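You operate a simulated robot arm through the tools that you are given. There is no shell and no other tool. Be economical: measure what you need, move in short steps, check, and stop when the job is done.

You run a simulated two-armed robot. Do the job below in one go: nothing can be reset, and whatever is moved stays where it is left.

## Task
Fit the loose hub into base three and turn both toe clamps on.
Fine: first hold it and turn its spindle to the red mark.

The check looks at the end state, three seconds after you hand in, the way a careful person would. Anything else that was tipped, shoved, dropped, spilled or broken makes it a failure.

## Robot
Two 7-joint arms with two-finger parallel grippers on one trunk, on a base that drives. Base frame: it is fixed to the floor where the robot stands at the start and does not move with it; the origin is under the middle of the robot, x ahead of it, y to its left, z up. Readings come in cm, degrees, newtons and seconds.
The left shoulder is at the start at [6, 18.9, 120.3], the right one opposite. With the tool pointing down near the work surface each hand reaches from about 10 to 60 cm from the robot's upright axis, wherever it stands, measured 20 degrees to its own side. Places, roughly: base number one [80, -110, 80]; base number three [80, 10, 80]; base number two [80, -50, 80]; blue clamp lever [50, -40, 80]; green lock lever [50, 20, 80]; hub spindle [50, -20, 90]; knob of the jack [60, 10, 80]; orange toe clamp [70, 10, 80]; red clamp lever [50, -100, 80]; yellow toe clamp [90, 10, 80]. Payload 3.43 kg a hand.
The tool frame of a hand sits at the grasp point between the pads (the TCP): z along the fingers, y along the line on which they close. The tips reach 3 cm beyond it. Largest opening 9.4 cm; finger width 2.8, thickness 1; the body of the gripper, 5 by 9.6 cm, starts 5.5 cm behind the TCP.
Orientation is that of the tool frame in the base frame, as a unit quaternion [x, y, z, w]. With the fingers straight down and closing along the base's y, the tool's x points along the base's -x, its y along +y and its z along -z.

## Interface
- The arms move only by the tool send_rows. It takes "left_targets", "right_targets" or both (then of equal length, played together; a hand with none holds still); each is a list of rows, each a list of 7 numbers: the shift along the tool's x, y, z in units of 40 mm (1.0 is 40 mm), then the turn, a rotation vector about the tool's x, y, z in units of 6 degrees (1.0 is 6 degrees), then the finger opening in cm, from 0 to 9.4. In form: [[dx, dy, dz, rx, ry, rz, jaw], ...]. A call has 1 to 10 rows; each row shifts and turns the commanded pose from where the row before left it, along the tool's axes as they then stand. A call with a number of a shift or a turn outside -1 to 1 is refused whole. A row lasts 0.2 s, in which the tool goes at most 5 cm and 8.6 degrees; a call with a longer step from one row to the next is refused whole, and so is a gripper value outside its range. Where a pose cannot be reached the arm comes as near as it can. A force on the tool above 50 N (or 10 N above the force at the start of the call, whichever is more), or a blocked arm, ends the call early, and 0.2 s more pass. The fingers move at their own pace (about 15.3 cm/s each) and stop on an object; they squeeze with about 31 N. The grip force told is the motor's: it shows also when the fingers shut on nothing. Time passes only in rows, and 0.2 s behind the last, so rows that do not move let the fingers close. It gives the time, the measured TCP pose, the force on the tool (base axes), the opening and the grip force at its end, in the units of the frame above (readings bear some noise), with the torque about the TCP (base axes, N m) and any sound that the robot's microphone picked up.
- Cameras (640 x 400 px; columns grow to the right, rows downward): "scene" is now at [0.33, -1.24, 173.87]; the picture's right is [-0.20, -0.98, 0.00], its down [-0.86, 0.18, -0.47] and it looks along [0.46, -0.10, -0.88] (base axes); focal length 284 px, centre (320, 200). "left" rides on the left gripper at [7.6, -1.4, -10.2] in its tool frame; the picture's right is [0.18, 0.98, 0.00], its down [-0.75, 0.14, -0.64] and it looks along [-0.63, 0.12, 0.77] (tool axes); focal length 243 px, centre (320, 200). "right" rides on the right gripper at [7.6, 1.4, -10.3] in its tool frame; the picture's right is [-0.18, 0.98, 0.00], its down [-0.75, -0.14, -0.64] and it looks along [-0.63, -0.12, 0.77] (tool axes); focal length 243 px, centre (320, 200). There is no depth. A picture from a camera that has moved, and an enlarged one, comes with that camera's place and axes in the base frame and with its lens.
- snapshot(camera): a new picture of that camera. It takes no simulated time.
- move_column(by): slides the trunk up (or, below 0, down) by that many cm; the arms and the scene camera ride with it, the base frame stays. It gives what a move gives, with no picture.
- roll_base(legs): drives the robot by 1 to 6 legs, each [ahead, left, turn to the left] in cm, cm and degrees, along the robot's own axes; the way and the turn of a leg run together, so that a leg with both is an arc; at most 150 cm and 180 degrees a leg. The arms and the cameras ride along, it lands a little off, and it stops where it bumps. It gives what a move gives.
- turn_head(pan, tilt): turns the head with the scene camera to pan (to the left, within 86 degrees either way) and tilt (down, from -29 to 69), counted from straight ahead of the robot. It gives what a move gives.
- close_up(camera, box): a new picture of the part [left, top, right, bottom] of that camera's present view, enlarged. It takes no simulated time.
- finish_job(): hands the job in; it is judged then, once.

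Go step by step. Nothing tells you exact positions but the pictures and the camera data: compare them with the known pose of the tool, close in by small moves and look again before you grip or let go. The budget is 120 turns and 108 pictures, counting those below and the enlarged ones. Unless the task says otherwise, let go and move clear before handing in, and close with one line.

The tools are called after "Request:" as a command line: name --argument value ..., lists and objects as JSON in quotes. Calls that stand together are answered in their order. send_rows: Moves the arms, as the interface text tells. Its arguments: {"type":"object","properties":{"left_targets":{"type":"array","items":{"type":"array","items":{"type":"number"}}},"right_targets":{"type":"array","items":{"type":"array","items":{"type":"number"}}}},"required":[]} The other tools are called the same way: move_column (by) slides the trunk up or down; roll_base (legs) drives the base; turn_head (pan, tilt) turns the head that bears the scene camera; snapshot (camera) takes a picture; close_up (camera, box) takes an enlarged picture of a part of a camera's view; finish_job () hands the job in.

At the start:

```text
t: 0.0
left_eef_pos: [38.45, 15.24, 114.72]
left_tcp_rot: [0.0, 1.0, 0.0, 0.001]
left_contact_force: [0.6, 0.5, 0.0]
left_moment: [-0.01, -0.01, -0.01]
left_gripper_width: 9.4
left_gripper_force: 0.0
right_eef_pos: [32.48, -12.47, 124.06]
right_tcp_rot: [0.0, 1.0, 0.0, 0.0]
right_contact_force: [-0.1, 0.5, -0.9]
right_moment: [-0.01, 0.01, 0.02]
right_gripper_width: 9.4
right_gripper_force: 0.0
trunk travel left (down, up): [-87.5, 11.5]
robot x, y, heading: [0.02, 0.26, -0.0]
head pan, tilt: [-11.8, 61.7]
```

scene: 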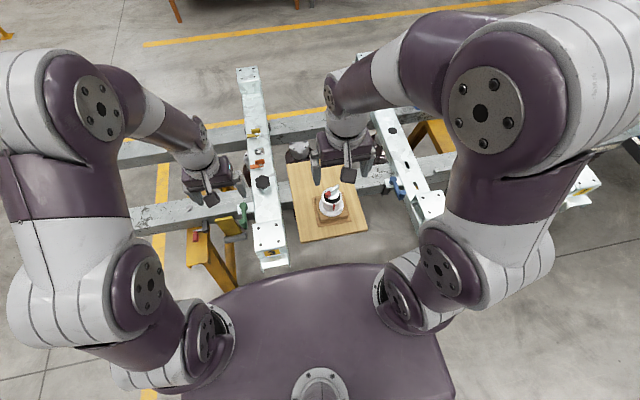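
right: 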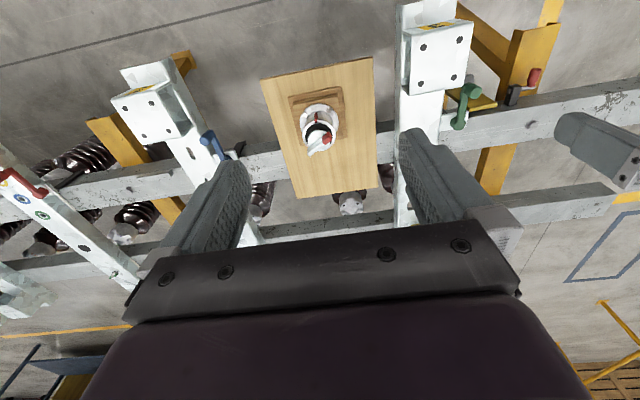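
left: 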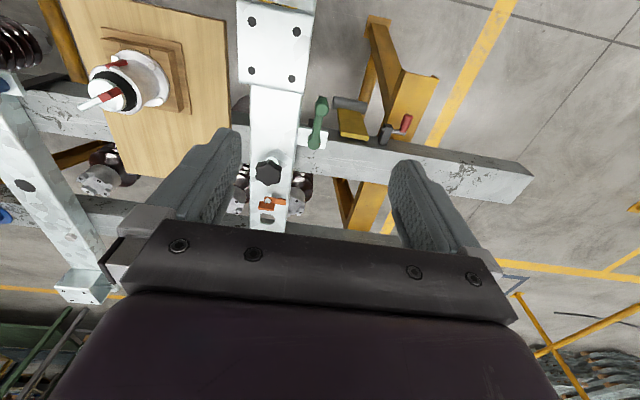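

I see a wooden board with the hub in a cradle, with base three's beam to its left carrying an orange clamp, a black knob and a green lever. I'll look closer before moving.

Request:
close_up --camera "scene" --box '[220, 60, 400, 270]'

Request:
close_up --camera "left" --box '[60, 0, 440, 240]'

Request:
close_up --camera "right" --box '[250, 50, 400, 170]'

```text
1.90 times, centred on (310, 165) of scene
camera zoom: at [0.33, -1.24, 173.87], right [-0.2, -0.98, 0.0], down [-0.86, 0.18, -0.47], along [0.46, -0.1, -0.88], focal length 541 px, centre (339, 267)
```

zoom: 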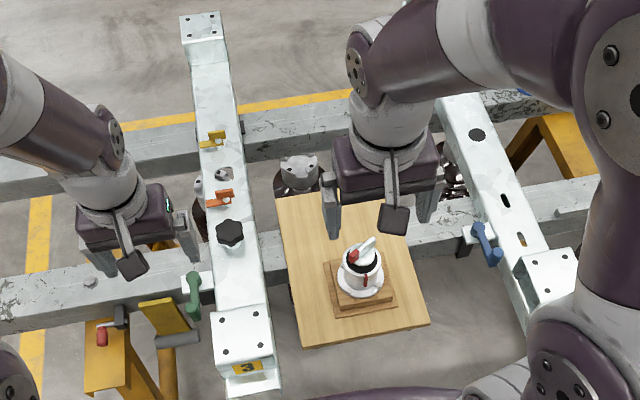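

```text
1.67 times, centred on (250, 120) of left
camera zoom: at [30.68, 13.87, 124.86], right [-0.18, 0.98, 0.0], down [0.75, 0.14, 0.64], along [0.63, 0.12, -0.77], focal length 404 px, centre (437, 333)
```

zoom: 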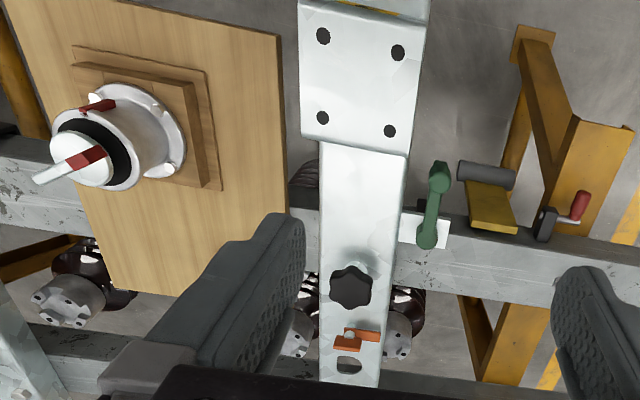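

```text
3.33 times, centred on (325, 110) of right
camera zoom: at [25.03, -11.09, 134.18], right [0.18, 0.98, 0.0], down [0.75, -0.14, 0.64], along [0.63, -0.12, -0.77], focal length 809 px, centre (303, 500)
```

zoom: 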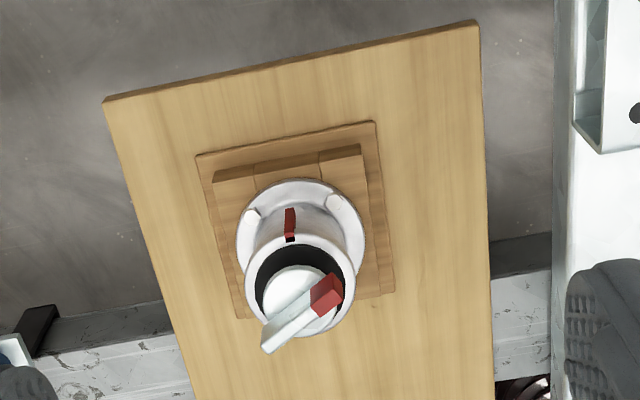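

The spindle top triangulates to roughly (48.5, -16, 85.5). I'll lower the right hand so its camera gets a close view of the hub.

Request:
send_rows --right_targets '[[0, 0, 1, 0, 0, 0, 9.4], [0, 0, 1, 0, 0, 0, 9.4], [0, 0, 1, 0, 0, 0, 9.4], [0, 0, 1, 0, 0, 0, 9.4], [0, 0, 1, 0, 0, 0, 9.4]]'

Request:
close_up --camera "right" --box '[210, 80, 430, 240]'

Request:
snapshot --camera "scene"

```text
t: 1.2
left_eef_pos: [38.53, 15.16, 114.64]
left_tcp_rot: [0.0, 1.0, -0.001, -0.001]
left_contact_force: [1.0, 0.5, -0.4]
left_moment: [0.02, 0.03, -0.02]
left_gripper_width: 9.41
left_gripper_force: 0.0
right_eef_pos: [32.77, -12.31, 104.12]
right_tcp_rot: [0.001, 1.0, 0.0, 0.0]
right_contact_force: [-0.1, -0.1, -0.1]
right_moment: [0.03, 0.0, -0.03]
right_gripper_width: 9.39
right_gripper_force: 0.2
trunk travel left (down, up): [-87.5, 11.5]
robot x, y, heading: [0.0, 0.08, 0.2]
head pan, tilt: [-11.8, 61.7]
```

```text
2.50 times, centred on (320, 160) of right
camera zoom: at [25.29, -10.89, 114.22], right [0.18, 0.98, 0.0], down [0.75, -0.14, 0.64], along [0.63, -0.12, -0.77], focal length 606 px, centre (320, 300)
```

zoom: 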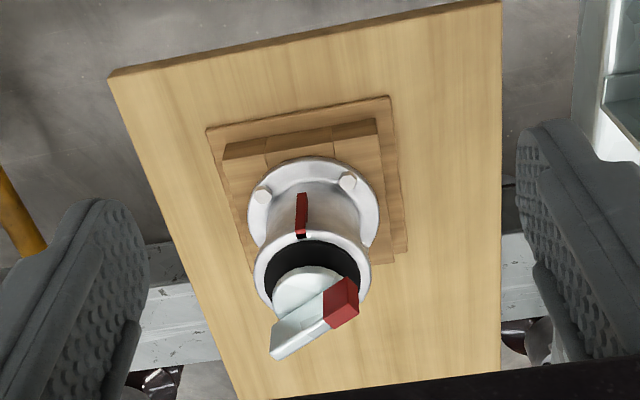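

```text
100 pictures are left
camera scene: at [0.49, -1.24, 173.87], right [-0.2, -0.98, 0.0], down [-0.86, 0.18, -0.47], along [0.46, -0.1, -0.88], focal length 284 px, centre (320, 200)
```

scene: 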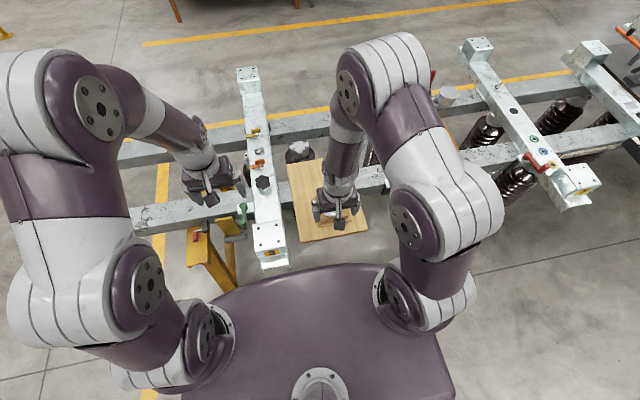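

The hub has a flange, a barrel with a red stripe facing the robot, and a handle whose red end is about 45° or more off the stripe. I'll strafe right so both hands can reach it.

Request:
roll_base --legs '[[0, -16, 0]]'

Request:
turn_head --pan 0 --tilt 66

Request:
snapshot --camera "left"

Request:
snapshot --camera "scene"

```text
t: 2.6
left_eef_pos: [38.3, -0.03, 114.53]
left_tcp_rot: [0.0, 1.0, -0.001, 0.0]
left_contact_force: [0.3, 0.5, 0.3]
left_moment: [-0.02, -0.01, 0.0]
left_gripper_width: 9.41
left_gripper_force: 0.0
right_eef_pos: [32.74, -27.7, 104.23]
right_tcp_rot: [0.0, 1.0, -0.001, 0.0]
right_contact_force: [-0.1, 0.2, 0.0]
right_moment: [0.01, 0.0, 0.01]
right_gripper_width: 9.39
right_gripper_force: 0.0
trunk travel left (down, up): [-87.5, 11.5]
robot x, y, heading: [-0.12, -15.24, 0.1]
head pan, tilt: [-11.8, 61.7]
```

```text
t: 3.3
left_eef_pos: [38.41, -0.44, 114.64]
left_tcp_rot: [0.0, 1.0, 0.001, 0.0]
left_contact_force: [-0.3, -0.3, 0.5]
left_moment: [0.04, -0.03, -0.02]
left_gripper_width: 9.37
left_gripper_force: 0.0
right_eef_pos: [32.79, -27.92, 104.17]
right_tcp_rot: [0.0, 1.0, 0.0, 0.0]
right_contact_force: [0.4, -1.1, -0.4]
right_moment: [0.03, -0.03, -0.01]
right_gripper_width: 9.41
right_gripper_force: 0.0
trunk travel left (down, up): [-87.5, 11.5]
robot x, y, heading: [-0.14, -15.69, -0.0]
head pan, tilt: [0.0, 66.0]
```

```text
99 pictures are left
camera left: at [30.68, -1.75, 124.87], right [-0.18, 0.98, 0.0], down [0.75, 0.14, 0.64], along [0.63, 0.12, -0.77], focal length 243 px, centre (320, 200)
```

left: 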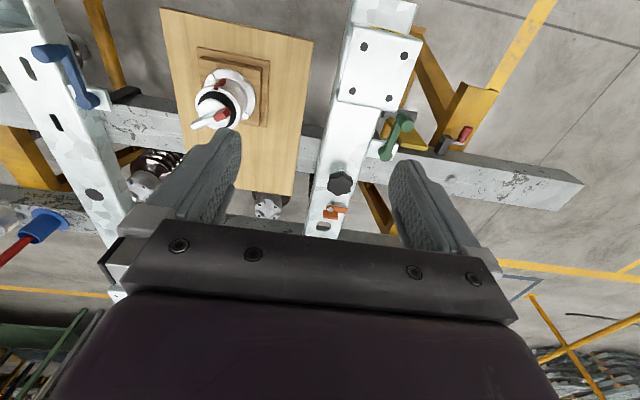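

```text
98 pictures are left
camera scene: at [-0.05, -15.6, 173.4], right [0.0, -1.0, 0.0], down [-0.91, 0.0, -0.41], along [0.41, 0.0, -0.91], focal length 284 px, centre (320, 200)
```

scene: 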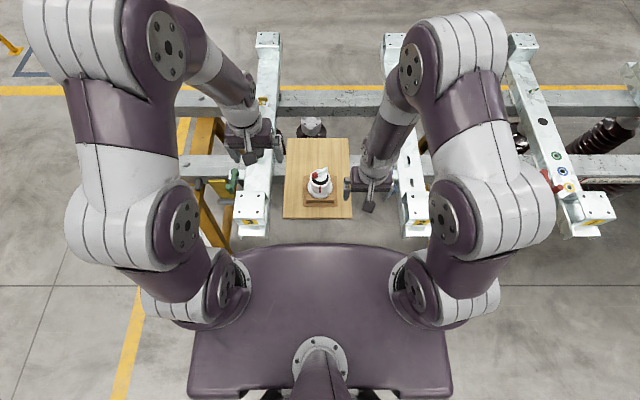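

The hub is now straight ahead of the robot. I'll zoom in on it and on base three.

Request:
close_up --camera "scene" --box '[280, 150, 360, 210]'

Request:
close_up --camera "left" --box '[160, 40, 300, 140]'

Request:
close_up --camera "left" --box '[290, 90, 450, 240]'

```text
6.67 times, centred on (320, 180) of scene
camera zoom: at [-0.05, -15.6, 173.4], right [0.0, -1.0, 0.0], down [-0.91, 0.0, -0.41], along [0.41, 0.0, -0.91], focal length 1895 px, centre (320, 333)
```

zoom: 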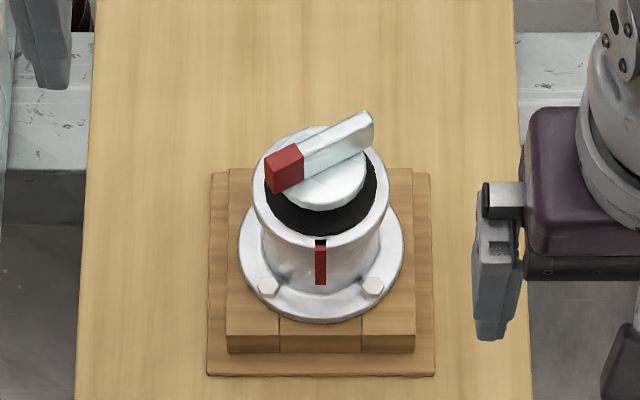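

```text
4.00 times, centred on (230, 90) of left
camera zoom: at [30.68, -1.75, 124.87], right [-0.18, 0.98, 0.0], down [0.75, 0.14, 0.64], along [0.63, 0.12, -0.77], focal length 970 px, centre (680, 640)
```

zoom: 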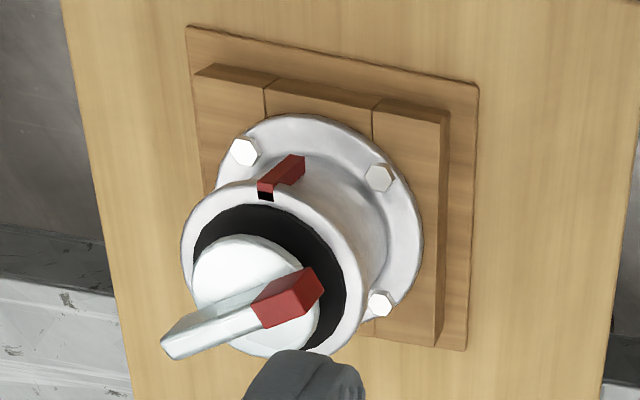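

```text
2.67 times, centred on (370, 165) of left
camera zoom: at [30.68, -1.75, 124.87], right [-0.18, 0.98, 0.0], down [0.75, 0.14, 0.64], along [0.63, 0.12, -0.77], focal length 647 px, centre (187, 293)
```

zoom: 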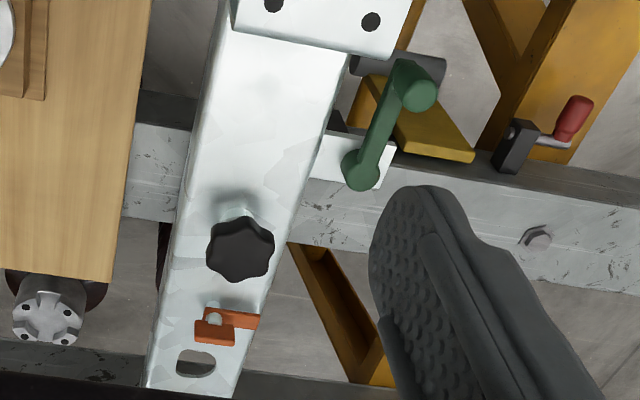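

From two views I get the hub axis at about (48.1, -15.6), flange top z≈77, rim z≈84 (about 7 cm across) and handle top ≈88. The red end is at azimuth ≈121° and the mark is at 180°. I'll orient the right hand for a slanted side grip on the rim and the left hand across the handle.

Request:
send_rows --right_targets '[[0, 0, 0, 0, 0, -1, 9.4], [0, 0, 0, 0, 0, -1, 9.4], [0, 0, 0, 0, 0, -1, 9.4], [0, 0, 0, 0, 0, -1, 9.4], [0, 0, 0, 0, 0, -1, 9.4], [0, 0, 0, 0, 0, -1, 9.4], [0, 0, 0, 0, 0, -1, 9.4], [0, 0, 0, 0, 0, -1, 9.4], [0, 0, 0, 0, 0, -0.33, 9.4], [0, 0, 0, 0, 0, 0, 9.4]]' --left_targets '[[0, 0, 0, 0, 0, 1, 9.4], [0, 0, 0, 0, 0, 1, 9.4], [0, 0, 0, 0, 0, 1, 9.4], [0, 0, 0, 0, 0, 1, 9.4], [0, 0, 0, 0, 0, 1, 9.4], [0, 0, 0, 0, 0, 1, 9.4], [0, 0, 0, 0, 0, 1, 9.4], [0, 0, 0, 0, 0, 1, 9.4], [0, 0, 0, 0, 0, 1, 9.4], [0, 0, 0, 0, 0, 0.75, 9.4]]'

Request:
send_rows --right_targets '[[0, 0, 0, 0, -1, 0, 9.4], [0, 0, 0, 0, -1, 0, 9.4], [0, 0, 0, 0, -1, 0, 9.4], [0, 0, 0, 0, -1, 0, 9.4], [0, 0, 0, 0, -1, 0, 9.4], [0, 0, 0, 0, -1, 0, 9.4], [0, 0, 0, 0, -1, 0, 9.4], [0, 0, 0, 0, -1, 0, 9.4], [0, 0, 0, 0, -1, 0, 9.4], [0, 0, 0, 0, -1, 0, 9.4]]'

Request:
snapshot --camera "scene"

```text
t: 5.5
left_eef_pos: [38.4, -0.23, 114.67]
left_tcp_rot: [0.489, 0.872, 0.0, -0.001]
left_contact_force: [0.4, 0.3, -0.7]
left_moment: [-0.01, 0.0, 0.01]
left_gripper_width: 9.39
left_gripper_force: 0.0
right_eef_pos: [32.71, -27.79, 104.24]
right_tcp_rot: [-0.424, 0.906, -0.001, -0.001]
right_contact_force: [-0.1, -0.2, -0.2]
right_moment: [-0.02, 0.02, 0.02]
right_gripper_width: 9.4
right_gripper_force: 0.0
trunk travel left (down, up): [-87.5, 11.5]
robot x, y, heading: [-0.08, -15.77, 0.2]
head pan, tilt: [0.0, 66.0]
```

```text
t: 7.7
left_eef_pos: [38.42, -0.37, 114.75]
left_tcp_rot: [0.488, 0.873, 0.0, 0.001]
left_contact_force: [-0.3, -0.4, 0.6]
left_moment: [0.01, 0.03, 0.01]
left_gripper_width: 9.4
left_gripper_force: 0.0
right_eef_pos: [34.78, -28.68, 106.59]
right_tcp_rot: [-0.372, 0.797, 0.203, 0.43]
right_contact_force: [0.1, -0.1, -0.3]
right_moment: [0.0, 0.04, -0.01]
right_gripper_width: 9.42
right_gripper_force: 0.0
right hand out of reach, approached as far as the arm can: row 8, 9, 10
trunk travel left (down, up): [-87.5, 11.5]
robot x, y, heading: [-0.1, -15.58, -0.1]
head pan, tilt: [0.0, 66.0]
```

```text
94 pictures are left
camera scene: at [-0.07, -15.48, 173.4], right [0.0, -1.0, 0.0], down [-0.91, 0.0, -0.41], along [0.41, 0.0, -0.91], focal length 284 px, centre (320, 200)
```

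scene: 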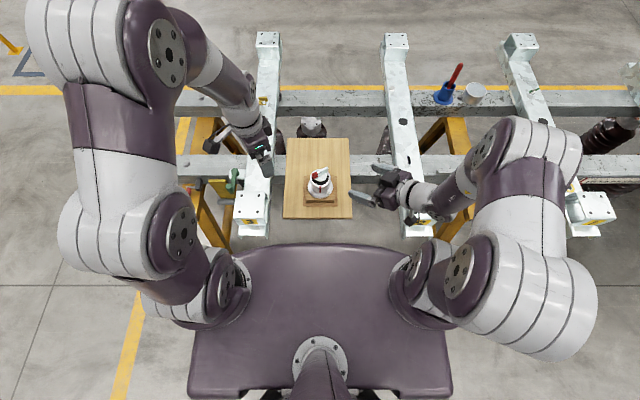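

The right hand points at about 33° down, which is good. Next I'll move it to a stand-off point 12 cm from the hub rim.

Request:
send_rows --right_targets '[[0.457, -0.197, 0.71, 0, 0, 0, 9.4], [0.457, -0.197, 0.71, 0, 0, 0, 9.4], [0.457, -0.197, 0.71, 0, 0, 0, 9.4], [0.457, -0.197, 0.71, 0, 0, 0, 9.4], [0.457, -0.197, 0.71, 0, 0, 0, 9.4], [0, 0, 0, 0, 0, 0, 9.4]]'

Request:
snapshot --camera "right"

Request:
snapshot --camera "scene"

```text
t: 9.1
left_eef_pos: [38.41, -0.29, 114.72]
left_tcp_rot: [0.488, 0.873, 0.0, 0.0]
left_contact_force: [-0.2, 0.0, -0.2]
left_moment: [0.0, -0.03, 0.0]
left_gripper_width: 9.4
left_gripper_force: 0.1
right_eef_pos: [43.48, -26.44, 92.2]
right_tcp_rot: [-0.372, 0.797, 0.202, 0.43]
right_contact_force: [-0.6, 0.1, -0.2]
right_moment: [-0.01, -0.02, 0.01]
right_gripper_width: 9.43
right_gripper_force: 0.0
right hand out of reach, approached as far as the arm can: row 1, 2
trunk travel left (down, up): [-87.5, 11.5]
robot x, y, heading: [-0.03, -15.52, -0.0]
head pan, tilt: [0.0, 66.0]
```

```text
93 pictures are left
camera right: at [34.28, -35.21, 91.27], right [-0.69, 0.71, 0.16], down [0.03, -0.19, 0.98], along [0.72, 0.68, 0.11], focal length 243 px, centre (320, 200)
```

right: 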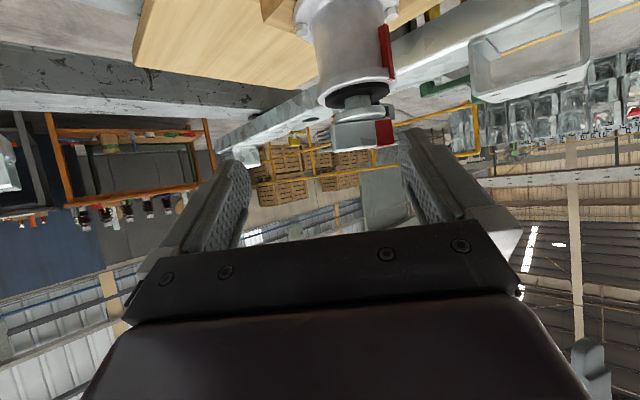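

```text
92 pictures are left
camera scene: at [-0.16, -15.45, 173.4], right [0.0, -1.0, 0.0], down [-0.91, 0.0, -0.41], along [0.41, 0.0, -0.91], focal length 284 px, centre (320, 200)
```

scene: 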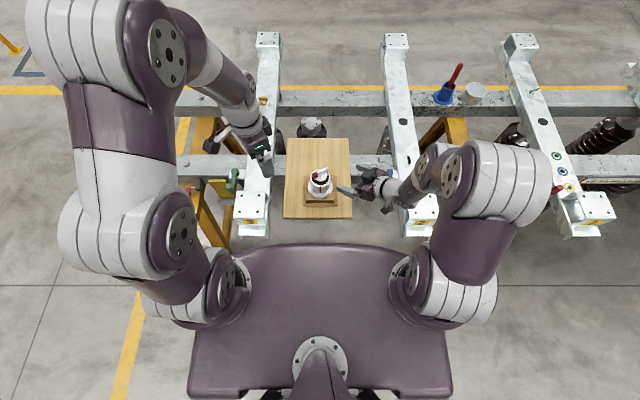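

The side view confirms the rim at z≈84 and the handle bar at z 86.3–88.7. I'll line the right hand up on its approach line and bring the left hand over the hub.

Request:
send_rows --right_targets '[[0.24, 0.425, 0.18, 0, 0, 0, 9.4], [0.24, 0.425, 0.18, 0, 0, 0, 9.4], [0, 0, 0, 0, 0, 0, 9.4]]'

Request:
snapshot --camera "right"

Request:
close_up --camera "scene" --box '[270, 130, 430, 240]'

```text
t: 9.9
left_eef_pos: [38.26, -0.35, 114.65]
left_tcp_rot: [0.489, 0.873, 0.0, -0.001]
left_contact_force: [0.2, 0.1, -0.2]
left_moment: [0.02, -0.02, 0.01]
left_gripper_width: 9.4
left_gripper_force: 0.1
right_eef_pos: [42.13, -24.3, 89.5]
right_tcp_rot: [-0.372, 0.798, 0.206, 0.428]
right_contact_force: [-0.5, 0.2, 0.0]
right_moment: [0.0, 0.0, 0.02]
right_gripper_width: 9.39
right_gripper_force: 0.1
right hand out of reach, approached as far as the arm can: row 2
trunk travel left (down, up): [-87.5, 11.5]
robot x, y, heading: [0.15, -15.6, 0.1]
head pan, tilt: [0.0, 66.0]
```

```text
91 pictures are left
camera right: at [32.83, -33.18, 88.75], right [-0.69, 0.71, 0.16], down [0.04, -0.19, 0.98], along [0.72, 0.68, 0.1], focal length 243 px, centre (320, 200)
```

right: 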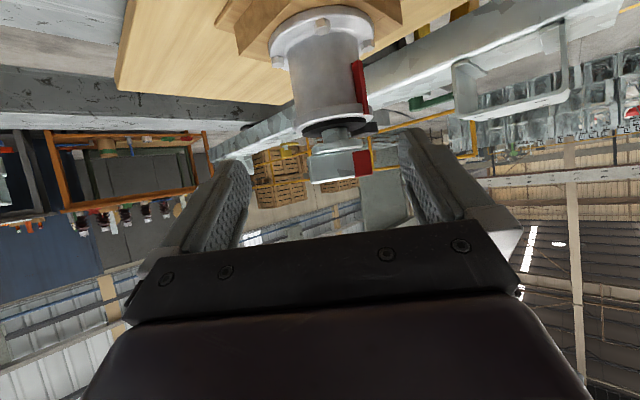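

```text
3.64 times, centred on (350, 185) of scene
camera zoom: at [-0.05, -15.49, 173.4], right [0.0, -1.0, 0.0], down [-0.91, 0.0, -0.41], along [0.41, 0.0, -0.91], focal length 1033 px, centre (211, 254)
```

zoom: 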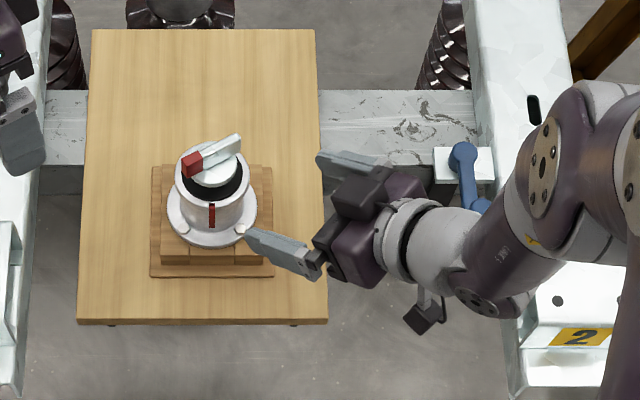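

The hub axis sits about 1.2 cm to the side of the grip line. I'll correct that, advance part way and look.

Request:
send_rows --right_targets '[[0, 0.3, 0.4, 0, 0, 0, 9.4], [0, 0, 0.7, 0, 0, 0, 9.4], [0, 0, 0, 0, 0, 0, 9.4]]'

Request:
snapshot --camera "right"

Request:
close_up --camera "scene" --box '[270, 130, 430, 240]'

```text
t: 10.7
left_eef_pos: [38.44, -0.3, 114.66]
left_tcp_rot: [0.488, 0.873, 0.0, 0.0]
left_contact_force: [0.3, 0.2, 0.9]
left_moment: [-0.01, -0.04, 0.05]
left_gripper_width: 9.4
left_gripper_force: 0.1
right_eef_pos: [43.56, -20.94, 87.12]
right_tcp_rot: [-0.372, 0.798, 0.202, 0.43]
right_contact_force: [-0.2, 0.7, -0.7]
right_moment: [0.01, 0.01, -0.01]
right_gripper_width: 9.39
right_gripper_force: 0.0
trunk travel left (down, up): [-87.5, 11.5]
robot x, y, heading: [0.07, -15.67, 0.2]
head pan, tilt: [0.0, 66.0]
```

```text
89 pictures are left
camera right: at [34.33, -29.64, 86.19], right [-0.69, 0.71, 0.16], down [0.03, -0.19, 0.98], along [0.72, 0.68, 0.11], focal length 243 px, centre (320, 200)
```

right: 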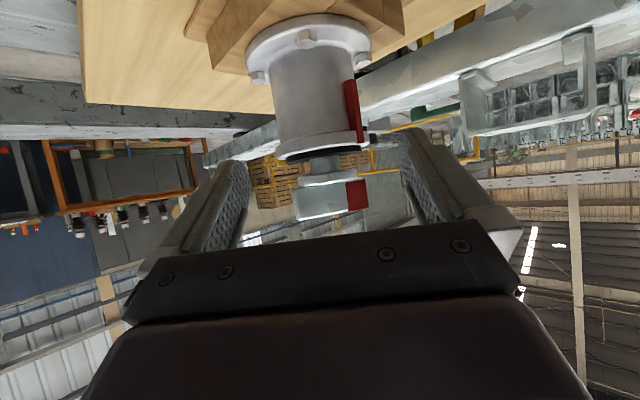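

```text
3.64 times, centred on (350, 185) of scene
camera zoom: at [-0.11, -15.52, 173.4], right [0.0, -1.0, 0.0], down [-0.91, 0.0, -0.41], along [0.41, 0.0, -0.91], focal length 1033 px, centre (211, 254)
```

zoom: 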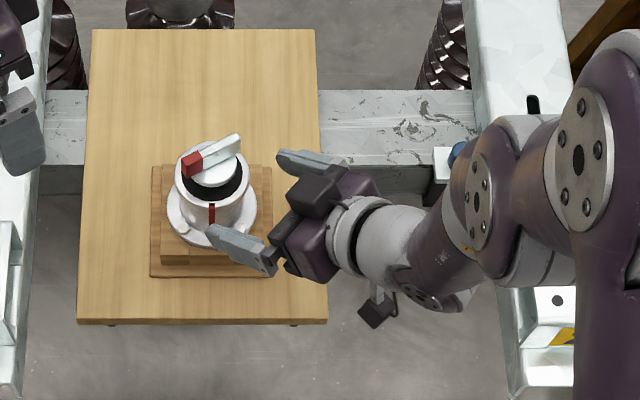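

The grip line is now aligned, so I'll advance the remaining 7 cm.

Request:
send_rows --right_targets '[[0, 0, 0.6, 0, 0, 0, 9.4], [0, 0, 0.6, 0, 0, 0, 9.4], [0, 0, 0.55, 0, 0, 0, 9.4], [0, 0, 0, 0, 0, 0, 9.4]]'

Request:
snapshot --camera "right"

Request:
close_up --camera "scene" --box '[270, 130, 390, 220]'

```text
t: 11.7
left_eef_pos: [38.45, -0.31, 114.58]
left_tcp_rot: [0.488, 0.873, -0.001, 0.0]
left_contact_force: [0.0, -0.2, -0.6]
left_moment: [-0.02, 0.0, -0.01]
left_gripper_width: 9.41
left_gripper_force: 0.0
right_eef_pos: [47.13, -16.35, 83.3]
right_tcp_rot: [-0.373, 0.798, 0.203, 0.428]
right_contact_force: [0.2, 0.5, -0.5]
right_moment: [0.01, 0.01, -0.02]
right_gripper_width: 9.39
right_gripper_force: 0.0
trunk travel left (down, up): [-87.5, 11.5]
robot x, y, heading: [-0.24, -15.53, 0.0]
head pan, tilt: [0.0, 66.0]
```

```text
87 pictures are left
camera right: at [37.99, -25.17, 82.38], right [-0.69, 0.71, 0.16], down [0.03, -0.19, 0.98], along [0.72, 0.68, 0.1], focal length 243 px, centre (320, 200)
```

right: 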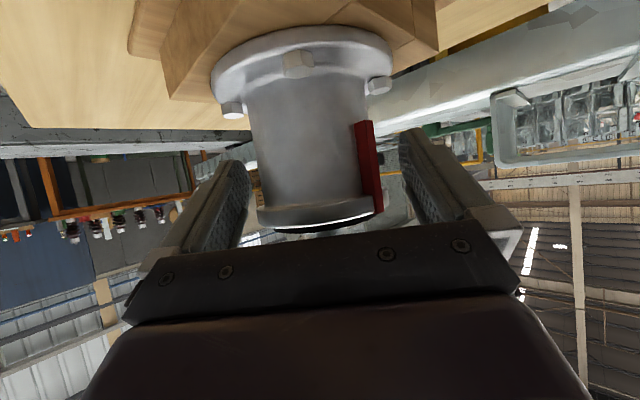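

```text
4.44 times, centred on (330, 175) of scene
camera zoom: at [-0.06, -15.47, 173.4], right [0.0, -1.0, 0.0], down [-0.91, 0.0, -0.41], along [0.41, 0.0, -0.91], focal length 1263 px, centre (276, 311)
```

zoom: 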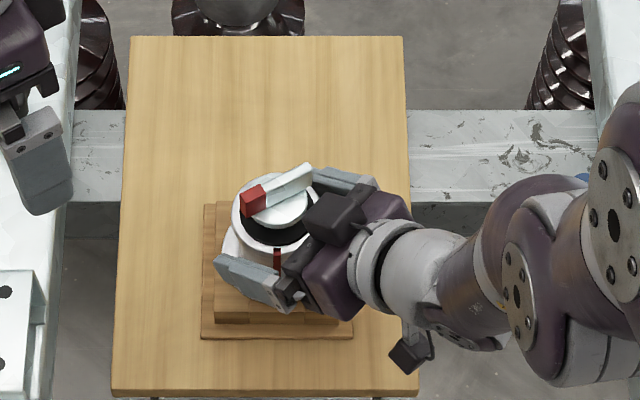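

The rim is centred between the pads, so I'll close the right hand to hold the hub.

Request:
send_rows --right_targets '[[0, 0, 0, 0, 0, 0, 7.6], [0, 0, 0, 0, 0, 0, 6.5], [0, 0, 0, 0, 0, 0, 5.5], [0, 0, 0, 0, 0, 0, 5.5]]'

Request:
close_up --camera "scene" --box '[290, 150, 350, 210]'

```text
t: 12.7
left_eef_pos: [38.46, -0.31, 114.63]
left_tcp_rot: [0.489, 0.873, 0.0, 0.0]
left_contact_force: [0.1, 0.0, 0.4]
left_moment: [0.01, -0.02, -0.01]
left_gripper_width: 9.41
left_gripper_force: 0.0
right_eef_pos: [47.32, -16.34, 83.16]
right_tcp_rot: [-0.372, 0.797, 0.203, 0.429]
right_contact_force: [1.9, -1.5, 0.5]
right_moment: [-0.18, -0.19, -0.2]
right_gripper_width: 7.42
right_gripper_force: 30.8
trunk travel left (down, up): [-87.5, 11.5]
robot x, y, heading: [0.0, -15.42, -0.2]
head pan, tilt: [0.0, 66.0]
```

```text
6.67 times, centred on (320, 180) of scene
camera zoom: at [-0.02, -15.48, 173.4], right [0.0, -1.0, 0.0], down [-0.91, 0.0, -0.41], along [0.41, 0.0, -0.91], focal length 1895 px, centre (320, 333)
```

zoom: 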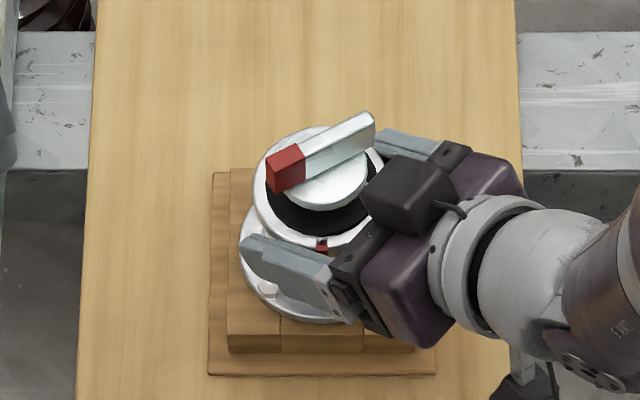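

The hub is held at 7.4 cm with 31 N. Now the left hand goes above the handle with its jaw slightly open.

Request:
send_rows --left_targets '[[-0.755, 0.013, 0.65, 0, 0, 0, 3.6], [-0.755, 0.013, 0.65, 0, 0, 0, 3.6], [-0.755, 0.013, 0.65, 0, 0, 0, 3.6], [-0.755, 0.013, 0.65, 0, 0, 0, 3.6], [-0.755, 0.013, 0.65, 0, 0, 0, 3.6], [-0.755, 0.013, 0.65, 0, 0, 0, 3.6], [0, 0, 0, 0, 0, 0, 3.6]]' --right_targets '[[0, 0, 0, 0, 0, 0, 5.5], [0, 0, 0, 0, 0, 0, 5.5], [0, 0, 0, 0, 0, 0, 5.5], [0, 0, 0, 0, 0, 0, 5.5], [0, 0, 0, 0, 0, 0, 5.5], [0, 0, 0, 0, 0, 0, 5.5], [0, 0, 0, 0, 0, 0, 5.5]]'

Request:
snapshot --camera "left"

Request:
close_up --camera "scene" --box '[240, 100, 400, 220]'

Request:
snapshot --camera "right"

```text
t: 14.3
left_eef_pos: [48.22, -15.61, 99.08]
left_tcp_rot: [0.49, 0.872, 0.0, -0.001]
left_contact_force: [0.0, -0.2, 0.5]
left_moment: [0.01, 0.01, 0.0]
left_gripper_width: 3.61
left_gripper_force: 0.2
right_eef_pos: [47.09, -16.36, 83.26]
right_tcp_rot: [-0.373, 0.798, 0.203, 0.428]
right_contact_force: [-1.6, 0.3, 0.3]
right_moment: [0.08, -0.12, -0.12]
right_gripper_width: 7.42
right_gripper_force: 30.8
trunk travel left (down, up): [-87.5, 11.5]
robot x, y, heading: [0.06, -15.47, -0.0]
head pan, tilt: [0.0, 66.0]
```

```text
84 pictures are left
camera left: at [42.87, -9.87, 109.24], right [0.74, 0.67, 0.0], down [0.51, -0.57, 0.64], along [0.43, -0.48, -0.77], focal length 243 px, centre (320, 200)
```

left: 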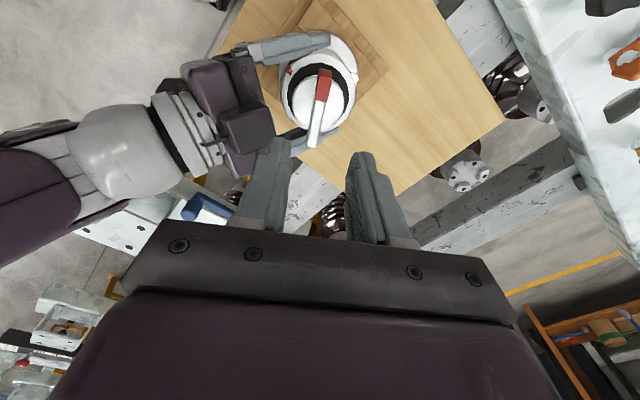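

```text
3.33 times, centred on (320, 160) of scene
camera zoom: at [-0.1, -15.45, 173.39], right [0.0, -1.0, 0.0], down [-0.91, 0.0, -0.41], along [0.41, 0.0, -0.91], focal length 947 px, centre (320, 333)
```

zoom: 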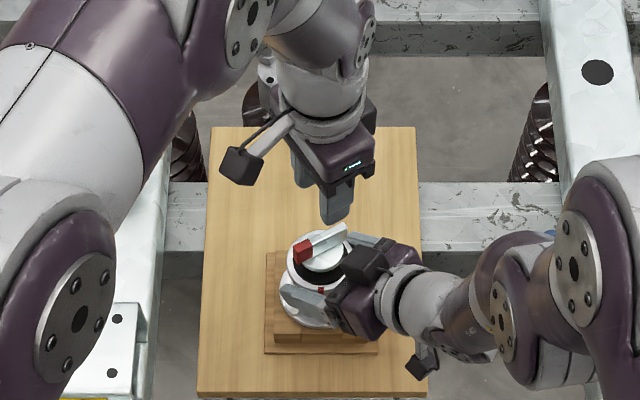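

```text
82 pictures are left
camera right: at [37.96, -25.18, 82.39], right [-0.69, 0.71, 0.16], down [0.03, -0.19, 0.98], along [0.72, 0.68, 0.1], focal length 243 px, centre (320, 200)
```

right: 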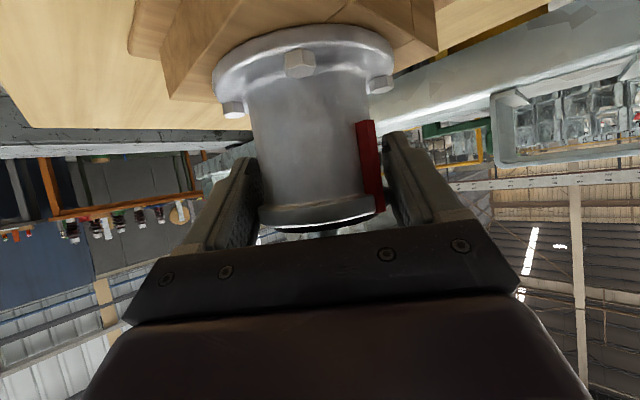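

The jaw is nearly parallel to the bar's faces. I'll come down until the tips are just above the bar, then check.

Request:
send_rows --left_targets '[[0, 0, 0.9, 0, 0, 0, 3.6], [0, 0, 0.7, 0, 0, 0, 3.6], [0, 0, 0, 0, 0, 0, 3.6]]'

Request:
close_up --camera "left" --box '[200, 60, 440, 240]'

Request:
close_up --camera "scene" --box '[280, 130, 380, 210]'

```text
t: 15.1
left_eef_pos: [48.25, -15.7, 92.59]
left_tcp_rot: [0.489, 0.873, 0.0, 0.0]
left_contact_force: [0.6, 0.0, 0.3]
left_moment: [-0.02, -0.02, 0.02]
left_gripper_width: 3.61
left_gripper_force: 0.0
right_eef_pos: [47.24, -16.32, 83.24]
right_tcp_rot: [-0.372, 0.798, 0.202, 0.429]
right_contact_force: [-2.6, 0.1, -0.3]
right_moment: [0.04, 0.02, -0.04]
right_gripper_width: 7.48
right_gripper_force: 30.8
trunk travel left (down, up): [-87.5, 11.5]
robot x, y, heading: [0.37, -15.7, -0.1]
head pan, tilt: [0.0, 66.0]
```

```text
2.22 times, centred on (320, 150) of left
camera zoom: at [42.87, -9.92, 102.8], right [0.74, 0.67, 0.0], down [0.51, -0.57, 0.64], along [0.43, -0.48, -0.77], focal length 539 px, centre (320, 311)
```

zoom: 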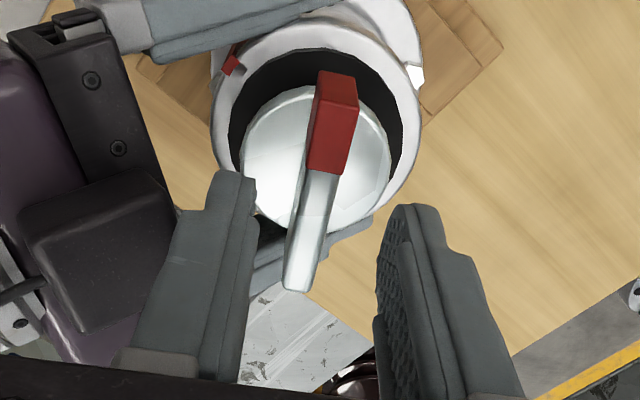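

```text
5.00 times, centred on (330, 170) of scene
camera zoom: at [-0.1, -15.46, 173.39], right [0.0, -1.0, 0.0], down [-0.91, 0.0, -0.41], along [0.41, 0.0, -0.91], focal length 1421 px, centre (270, 350)
```

zoom: 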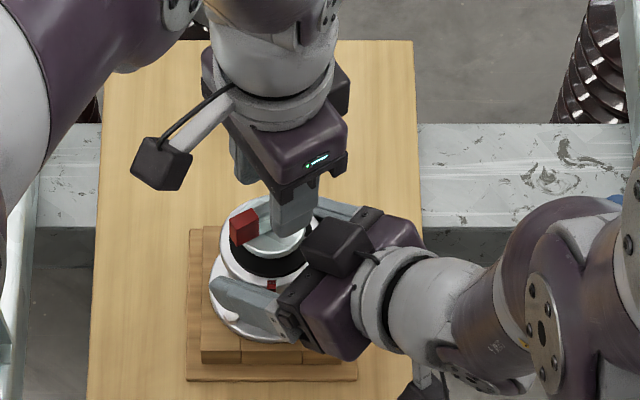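

I measure the bar at azimuth 121° with its centre near (47.8, -15.6), so the fingers straddle it. I'll go down 3 cm and close.

Request:
send_rows --left_targets '[[0.07, -0.06, 0.35, 0, 0, 0, 3.6], [0, 0, 0.38, 0, 0, 0, 3.6], [0, 0, 0, 0, 0, 0, 3.6]]'

Request:
close_up --camera "left" --box '[200, 60, 440, 240]'

```text
t: 15.9
left_eef_pos: [47.73, -15.52, 89.76]
left_tcp_rot: [0.489, 0.872, 0.0, 0.0]
left_contact_force: [2.9, 5.5, 0.7]
left_moment: [-0.04, -0.02, -0.03]
left_gripper_width: 3.4
left_gripper_force: 0.1
right_eef_pos: [47.17, -16.33, 83.18]
right_tcp_rot: [-0.371, 0.799, 0.202, 0.429]
right_contact_force: [-4.8, -5.2, 1.4]
right_moment: [0.06, 0.46, -0.11]
right_gripper_width: 7.47
right_gripper_force: 31.5
trunk travel left (down, up): [-87.5, 11.5]
robot x, y, heading: [0.02, -15.64, 0.1]
head pan, tilt: [0.0, 66.0]
```

```text
2.22 times, centred on (320, 150) of left
camera zoom: at [42.43, -9.75, 99.94], right [0.74, 0.67, 0.0], down [0.51, -0.57, 0.64], along [0.43, -0.48, -0.77], focal length 539 px, centre (320, 311)
```

zoom: 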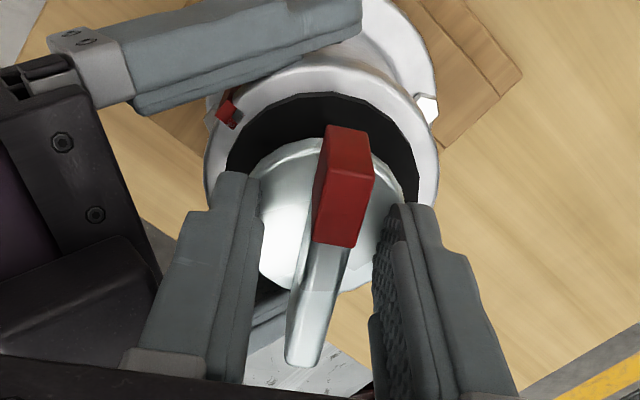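

The left finger lightly brushes the right hand's palm. Closing the jaw should relieve that.

Request:
send_rows --left_targets '[[0, 0, 0, 0, 0, 0, 2.4], [0, 0, 0, 0, 0, 0, 1.6], [0, 0, 0, 0, 0, 0, 0.8], [0, 0, 0, 0, 0, 0, 0.8]]'

Request:
close_up --camera "left" --box '[200, 60, 440, 240]'

```text
t: 16.9
left_eef_pos: [47.81, -15.59, 89.75]
left_tcp_rot: [0.488, 0.873, 0.001, 0.001]
left_contact_force: [12.3, 8.0, 0.0]
left_moment: [0.0, 0.01, 0.02]
left_gripper_width: 1.43
left_gripper_force: 30.6
right_eef_pos: [47.17, -16.34, 83.22]
right_tcp_rot: [-0.372, 0.798, 0.202, 0.429]
right_contact_force: [-13.7, -8.5, 6.6]
right_moment: [0.18, -0.58, -0.01]
right_gripper_width: 7.4
right_gripper_force: 31.2
trunk travel left (down, up): [-87.5, 11.5]
robot x, y, heading: [-0.06, -15.43, 0.2]
head pan, tilt: [0.0, 66.0]
```

```text
2.22 times, centred on (320, 150) of left
camera zoom: at [42.5, -9.76, 99.96], right [0.74, 0.67, 0.0], down [0.51, -0.57, 0.64], along [0.43, -0.48, -0.77], focal length 539 px, centre (320, 311)
```

zoom: 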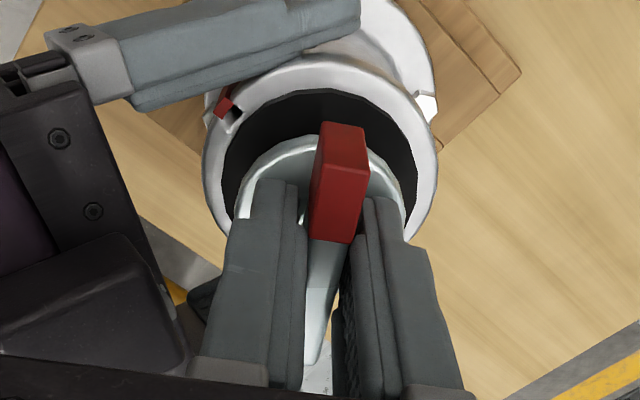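

The bar is gripped at 1.43 cm. I'll relieve the side load slightly, then turn half way counter-clockwise and check.

Request:
send_rows --left_targets '[[0, 0.06, 0, 0, 0, 0, 0.5], [0, 0, 0, 0, 0, -0.7, 0.5], [0, 0, 0, 0, 0, -0.8, 0.5], [0, 0, 0, 0, 0, -0.8, 0.5], [0, 0, 0, 0, 0, -0.8, 0.5], [0, 0, 0, 0, 0, -0.8, 0.5], [0, 0, 0, 0, 0, 0, 0.5]]'

Request:
close_up --camera "left" --box '[200, 60, 440, 240]'

Request:
close_up --camera "scene" --box '[280, 130, 380, 210]'

```text
t: 18.5
left_eef_pos: [47.81, -15.41, 89.69]
left_tcp_rot: [0.3, 0.954, -0.001, 0.0]
left_contact_force: [-8.3, -16.4, 16.2]
left_moment: [-0.08, 0.04, -0.02]
left_gripper_width: 1.4
left_gripper_force: 30.9
right_eef_pos: [47.15, -16.38, 83.28]
right_tcp_rot: [-0.373, 0.797, 0.203, 0.43]
right_contact_force: [11.6, 11.2, 0.0]
right_moment: [-0.5, -0.21, -0.22]
right_gripper_width: 7.4
right_gripper_force: 31.6
trunk travel left (down, up): [-87.5, 11.5]
robot x, y, heading: [-0.16, -15.3, 0.0]
head pan, tilt: [0.0, 66.0]
```

```text
2.22 times, centred on (320, 150) of left
camera zoom: at [40.82, -12.21, 100.0], right [0.41, 0.91, 0.0], down [0.7, -0.32, 0.64], along [0.59, -0.26, -0.77], focal length 539 px, centre (320, 311)
```

zoom: 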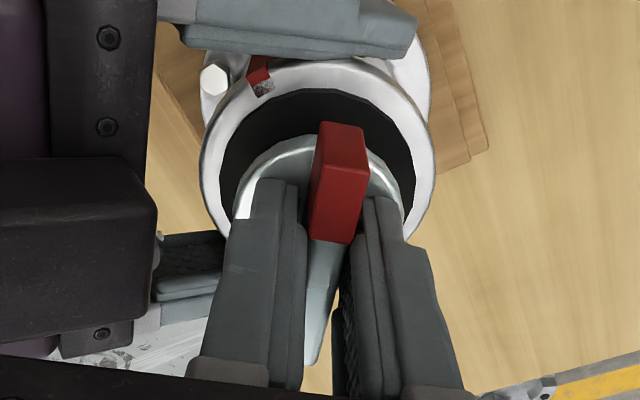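

```text
5.00 times, centred on (330, 170) of scene
camera zoom: at [-0.14, -15.57, 173.41], right [0.0, -1.0, 0.0], down [-0.91, 0.0, -0.41], along [0.41, 0.0, -0.91], focal length 1421 px, centre (270, 350)
```

zoom: 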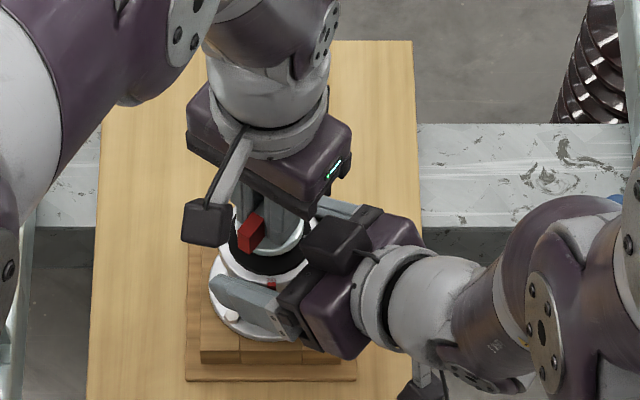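

The spindle turns and the hub stays put. I'll turn the remaining 35°.

Request:
send_rows --left_targets '[[0, -0.03, 0, 0, 0, -0.8, 0.5], [0, 0, 0, 0, 0, -0.9, 0.5], [0, 0, 0, 0, 0, -0.9, 0.5], [0, 0, 0, 0, 0, -0.9, 0.5], [0, 0, 0, 0, 0, -0.9, 0.5], [0, 0, 0, 0, 0, -0.8, 0.5], [0, 0, 0, 0, 0, -0.6, 0.5], [0, 0, 0, 0, 0, 0, 0.5]]'

Request:
close_up --camera "left" --box '[200, 60, 440, 240]'

Request:
close_up --camera "scene" --box '[290, 150, 350, 210]'

```text
t: 20.3
left_eef_pos: [47.82, -15.53, 89.85]
left_tcp_rot: [0.002, 1.0, 0.0, 0.0]
left_contact_force: [1.5, -12.6, 0.3]
left_moment: [0.0, -0.21, 0.0]
left_gripper_width: 1.45
left_gripper_force: 30.9
right_eef_pos: [47.1, -16.36, 83.3]
right_tcp_rot: [-0.371, 0.797, 0.202, 0.431]
right_contact_force: [1.9, 6.9, 13.4]
right_moment: [0.13, -0.19, -0.16]
right_gripper_width: 7.42
right_gripper_force: 31.3
trunk travel left (down, up): [-87.5, 11.5]
robot x, y, heading: [-0.08, -15.76, -0.1]
head pan, tilt: [0.0, 66.0]
```

```text
2.22 times, centred on (320, 150) of left
camera zoom: at [40.17, -16.88, 99.98], right [-0.18, 0.98, 0.0], down [0.75, 0.14, 0.64], along [0.63, 0.12, -0.77], focal length 539 px, centre (320, 311)
```

zoom: 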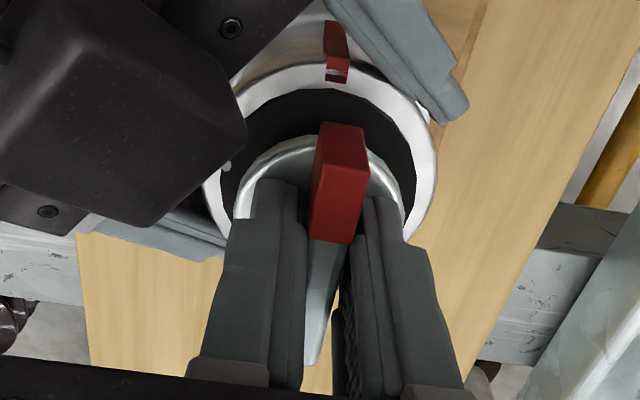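

```text
6.67 times, centred on (320, 180) of scene
camera zoom: at [-0.16, -15.6, 173.4], right [0.0, -1.0, 0.0], down [-0.91, 0.0, -0.41], along [0.41, 0.0, -0.91], focal length 1895 px, centre (320, 333)
```

zoom: 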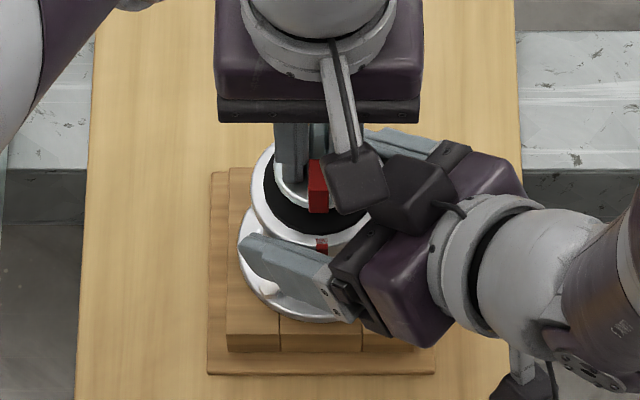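

The red end now points at the mark. I'll release the handle, raise the left hand and check.

Request:
send_rows --left_targets '[[0, 0, 0, 0, 0, 0, 3.0], [0, 0, 0, 0, 0, 0, 3.0], [0, 0, -0.8, 0, 0, 0, 3.0], [0, 0, -1, 0, 0, 0, 3.0], [0, 1, -0.5, 0, 0, 0, 3.0], [-0.2, 1, 0, 0, 0, 0, 3.0], [-0.2, 1, 0, 0, 0, 0, 3.0], [0, 0, 0, 0, 0, 0, 3.0]]'

Request:
close_up --camera "scene" --box '[290, 150, 350, 210]'

```text
t: 22.1
left_eef_pos: [49.25, -3.52, 98.95]
left_tcp_rot: [0.003, 1.0, -0.001, 0.0]
left_contact_force: [-0.2, -0.5, 0.3]
left_moment: [-0.01, 0.01, -0.03]
left_gripper_width: 3.0
left_gripper_force: 0.0
right_eef_pos: [47.2, -16.39, 83.18]
right_tcp_rot: [-0.372, 0.797, 0.203, 0.429]
right_contact_force: [2.1, -6.1, 8.6]
right_moment: [0.26, -0.01, 0.06]
right_gripper_width: 7.4
right_gripper_force: 30.9
trunk travel left (down, up): [-87.5, 11.5]
robot x, y, heading: [0.28, -15.29, 0.2]
head pan, tilt: [0.0, 66.0]
```

```text
6.67 times, centred on (320, 180) of scene
camera zoom: at [-0.13, -15.59, 173.4], right [0.0, -1.0, 0.0], down [-0.91, 0.0, -0.41], along [0.41, 0.0, -0.91], focal length 1895 px, centre (320, 333)
```

zoom: 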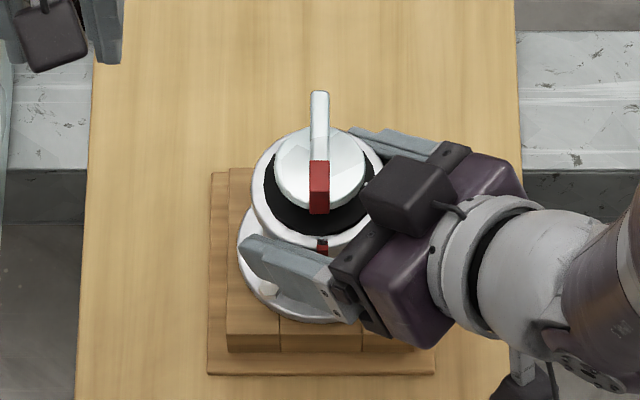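

Request:
close_up --camera "scene" --box '[305, 155, 335, 190]'

```text
11.43 times, centred on (320, 172) of scene
camera zoom: at [-0.13, -15.59, 173.4], right [0.0, -1.0, 0.0], down [-0.91, 0.0, -0.41], along [0.41, 0.0, -0.91], focal length 3248 px, centre (320, 514)
```

zoom: 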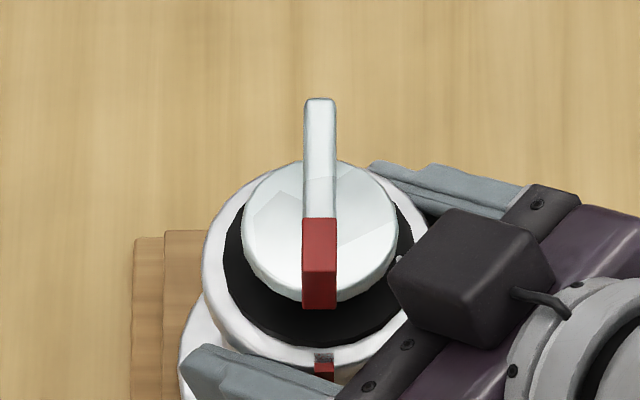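

The red end is within about 2° of the mark. I'll open the right hand and back it away.

Request:
send_rows --right_targets '[[0, 0, 0, 0, 0, 0, 8.4], [0, 0, 0, 0, 0, 0, 9.4], [0, 0, -0.4, 0, 0, 0, 9.4], [0, 0, -0.8, 0, 0, 0, 9.4], [0, 0, -1, 0, 0, 0, 9.4], [0, 0, -1, 0, 0, 0, 9.4], [-0.6, 0, -0.6, 0, 0, 0, 9.4], [-1, 0, 0, 0, 0, 0, 9.4], [-1, 0, 0, 0, 0, 0, 9.4]]'

Request:
close_up --camera "scene" --box '[280, 140, 360, 210]'

Request:
snapshot --camera "scene"

```text
t: 24.1
left_eef_pos: [49.29, -3.36, 98.87]
left_tcp_rot: [0.003, 1.0, 0.0, 0.0]
left_contact_force: [-0.7, 0.1, -0.4]
left_moment: [0.0, 0.03, 0.01]
left_gripper_width: 2.99
left_gripper_force: 0.0
right_eef_pos: [44.79, -21.9, 100.03]
right_tcp_rot: [-0.372, 0.798, 0.202, 0.428]
right_contact_force: [-0.3, 0.4, 0.4]
right_moment: [0.0, 0.02, 0.01]
right_gripper_width: 9.4
right_gripper_force: 0.1
right hand out of reach, approached as far as the arm can: row 6, 7
trunk travel left (down, up): [-87.5, 11.5]
robot x, y, heading: [0.19, -15.37, 0.1]
head pan, tilt: [0.0, 66.0]
```

```text
5.71 times, centred on (320, 175) of scene
camera zoom: at [-0.11, -15.4, 173.39], right [0.0, -1.0, 0.0], down [-0.91, 0.0, -0.41], along [0.41, 0.0, -0.91], focal length 1624 px, centre (320, 343)
```

zoom: 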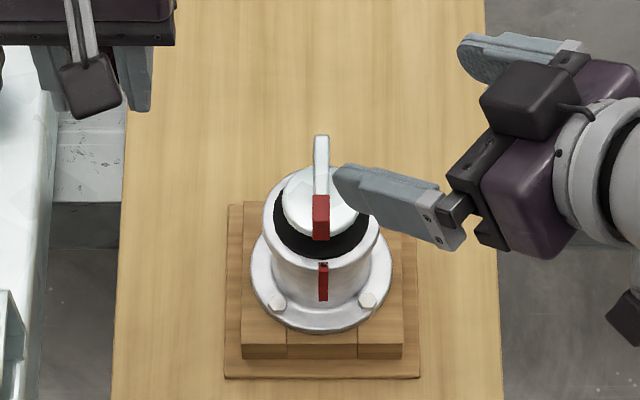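

```text
70 pictures are left
camera scene: at [-0.11, -15.4, 173.39], right [0.0, -1.0, 0.0], down [-0.91, 0.0, -0.41], along [0.41, 0.0, -0.91], focal length 284 px, centre (320, 200)
```

scene: 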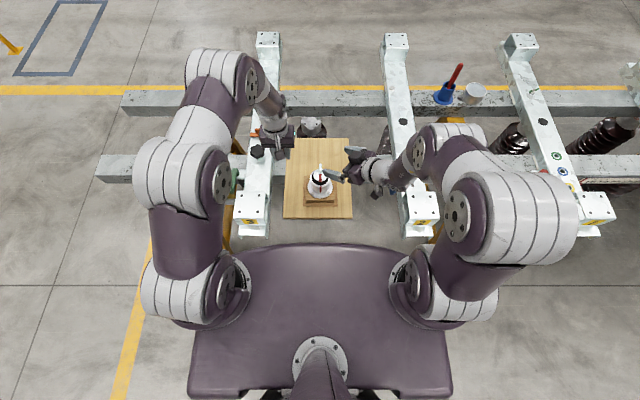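

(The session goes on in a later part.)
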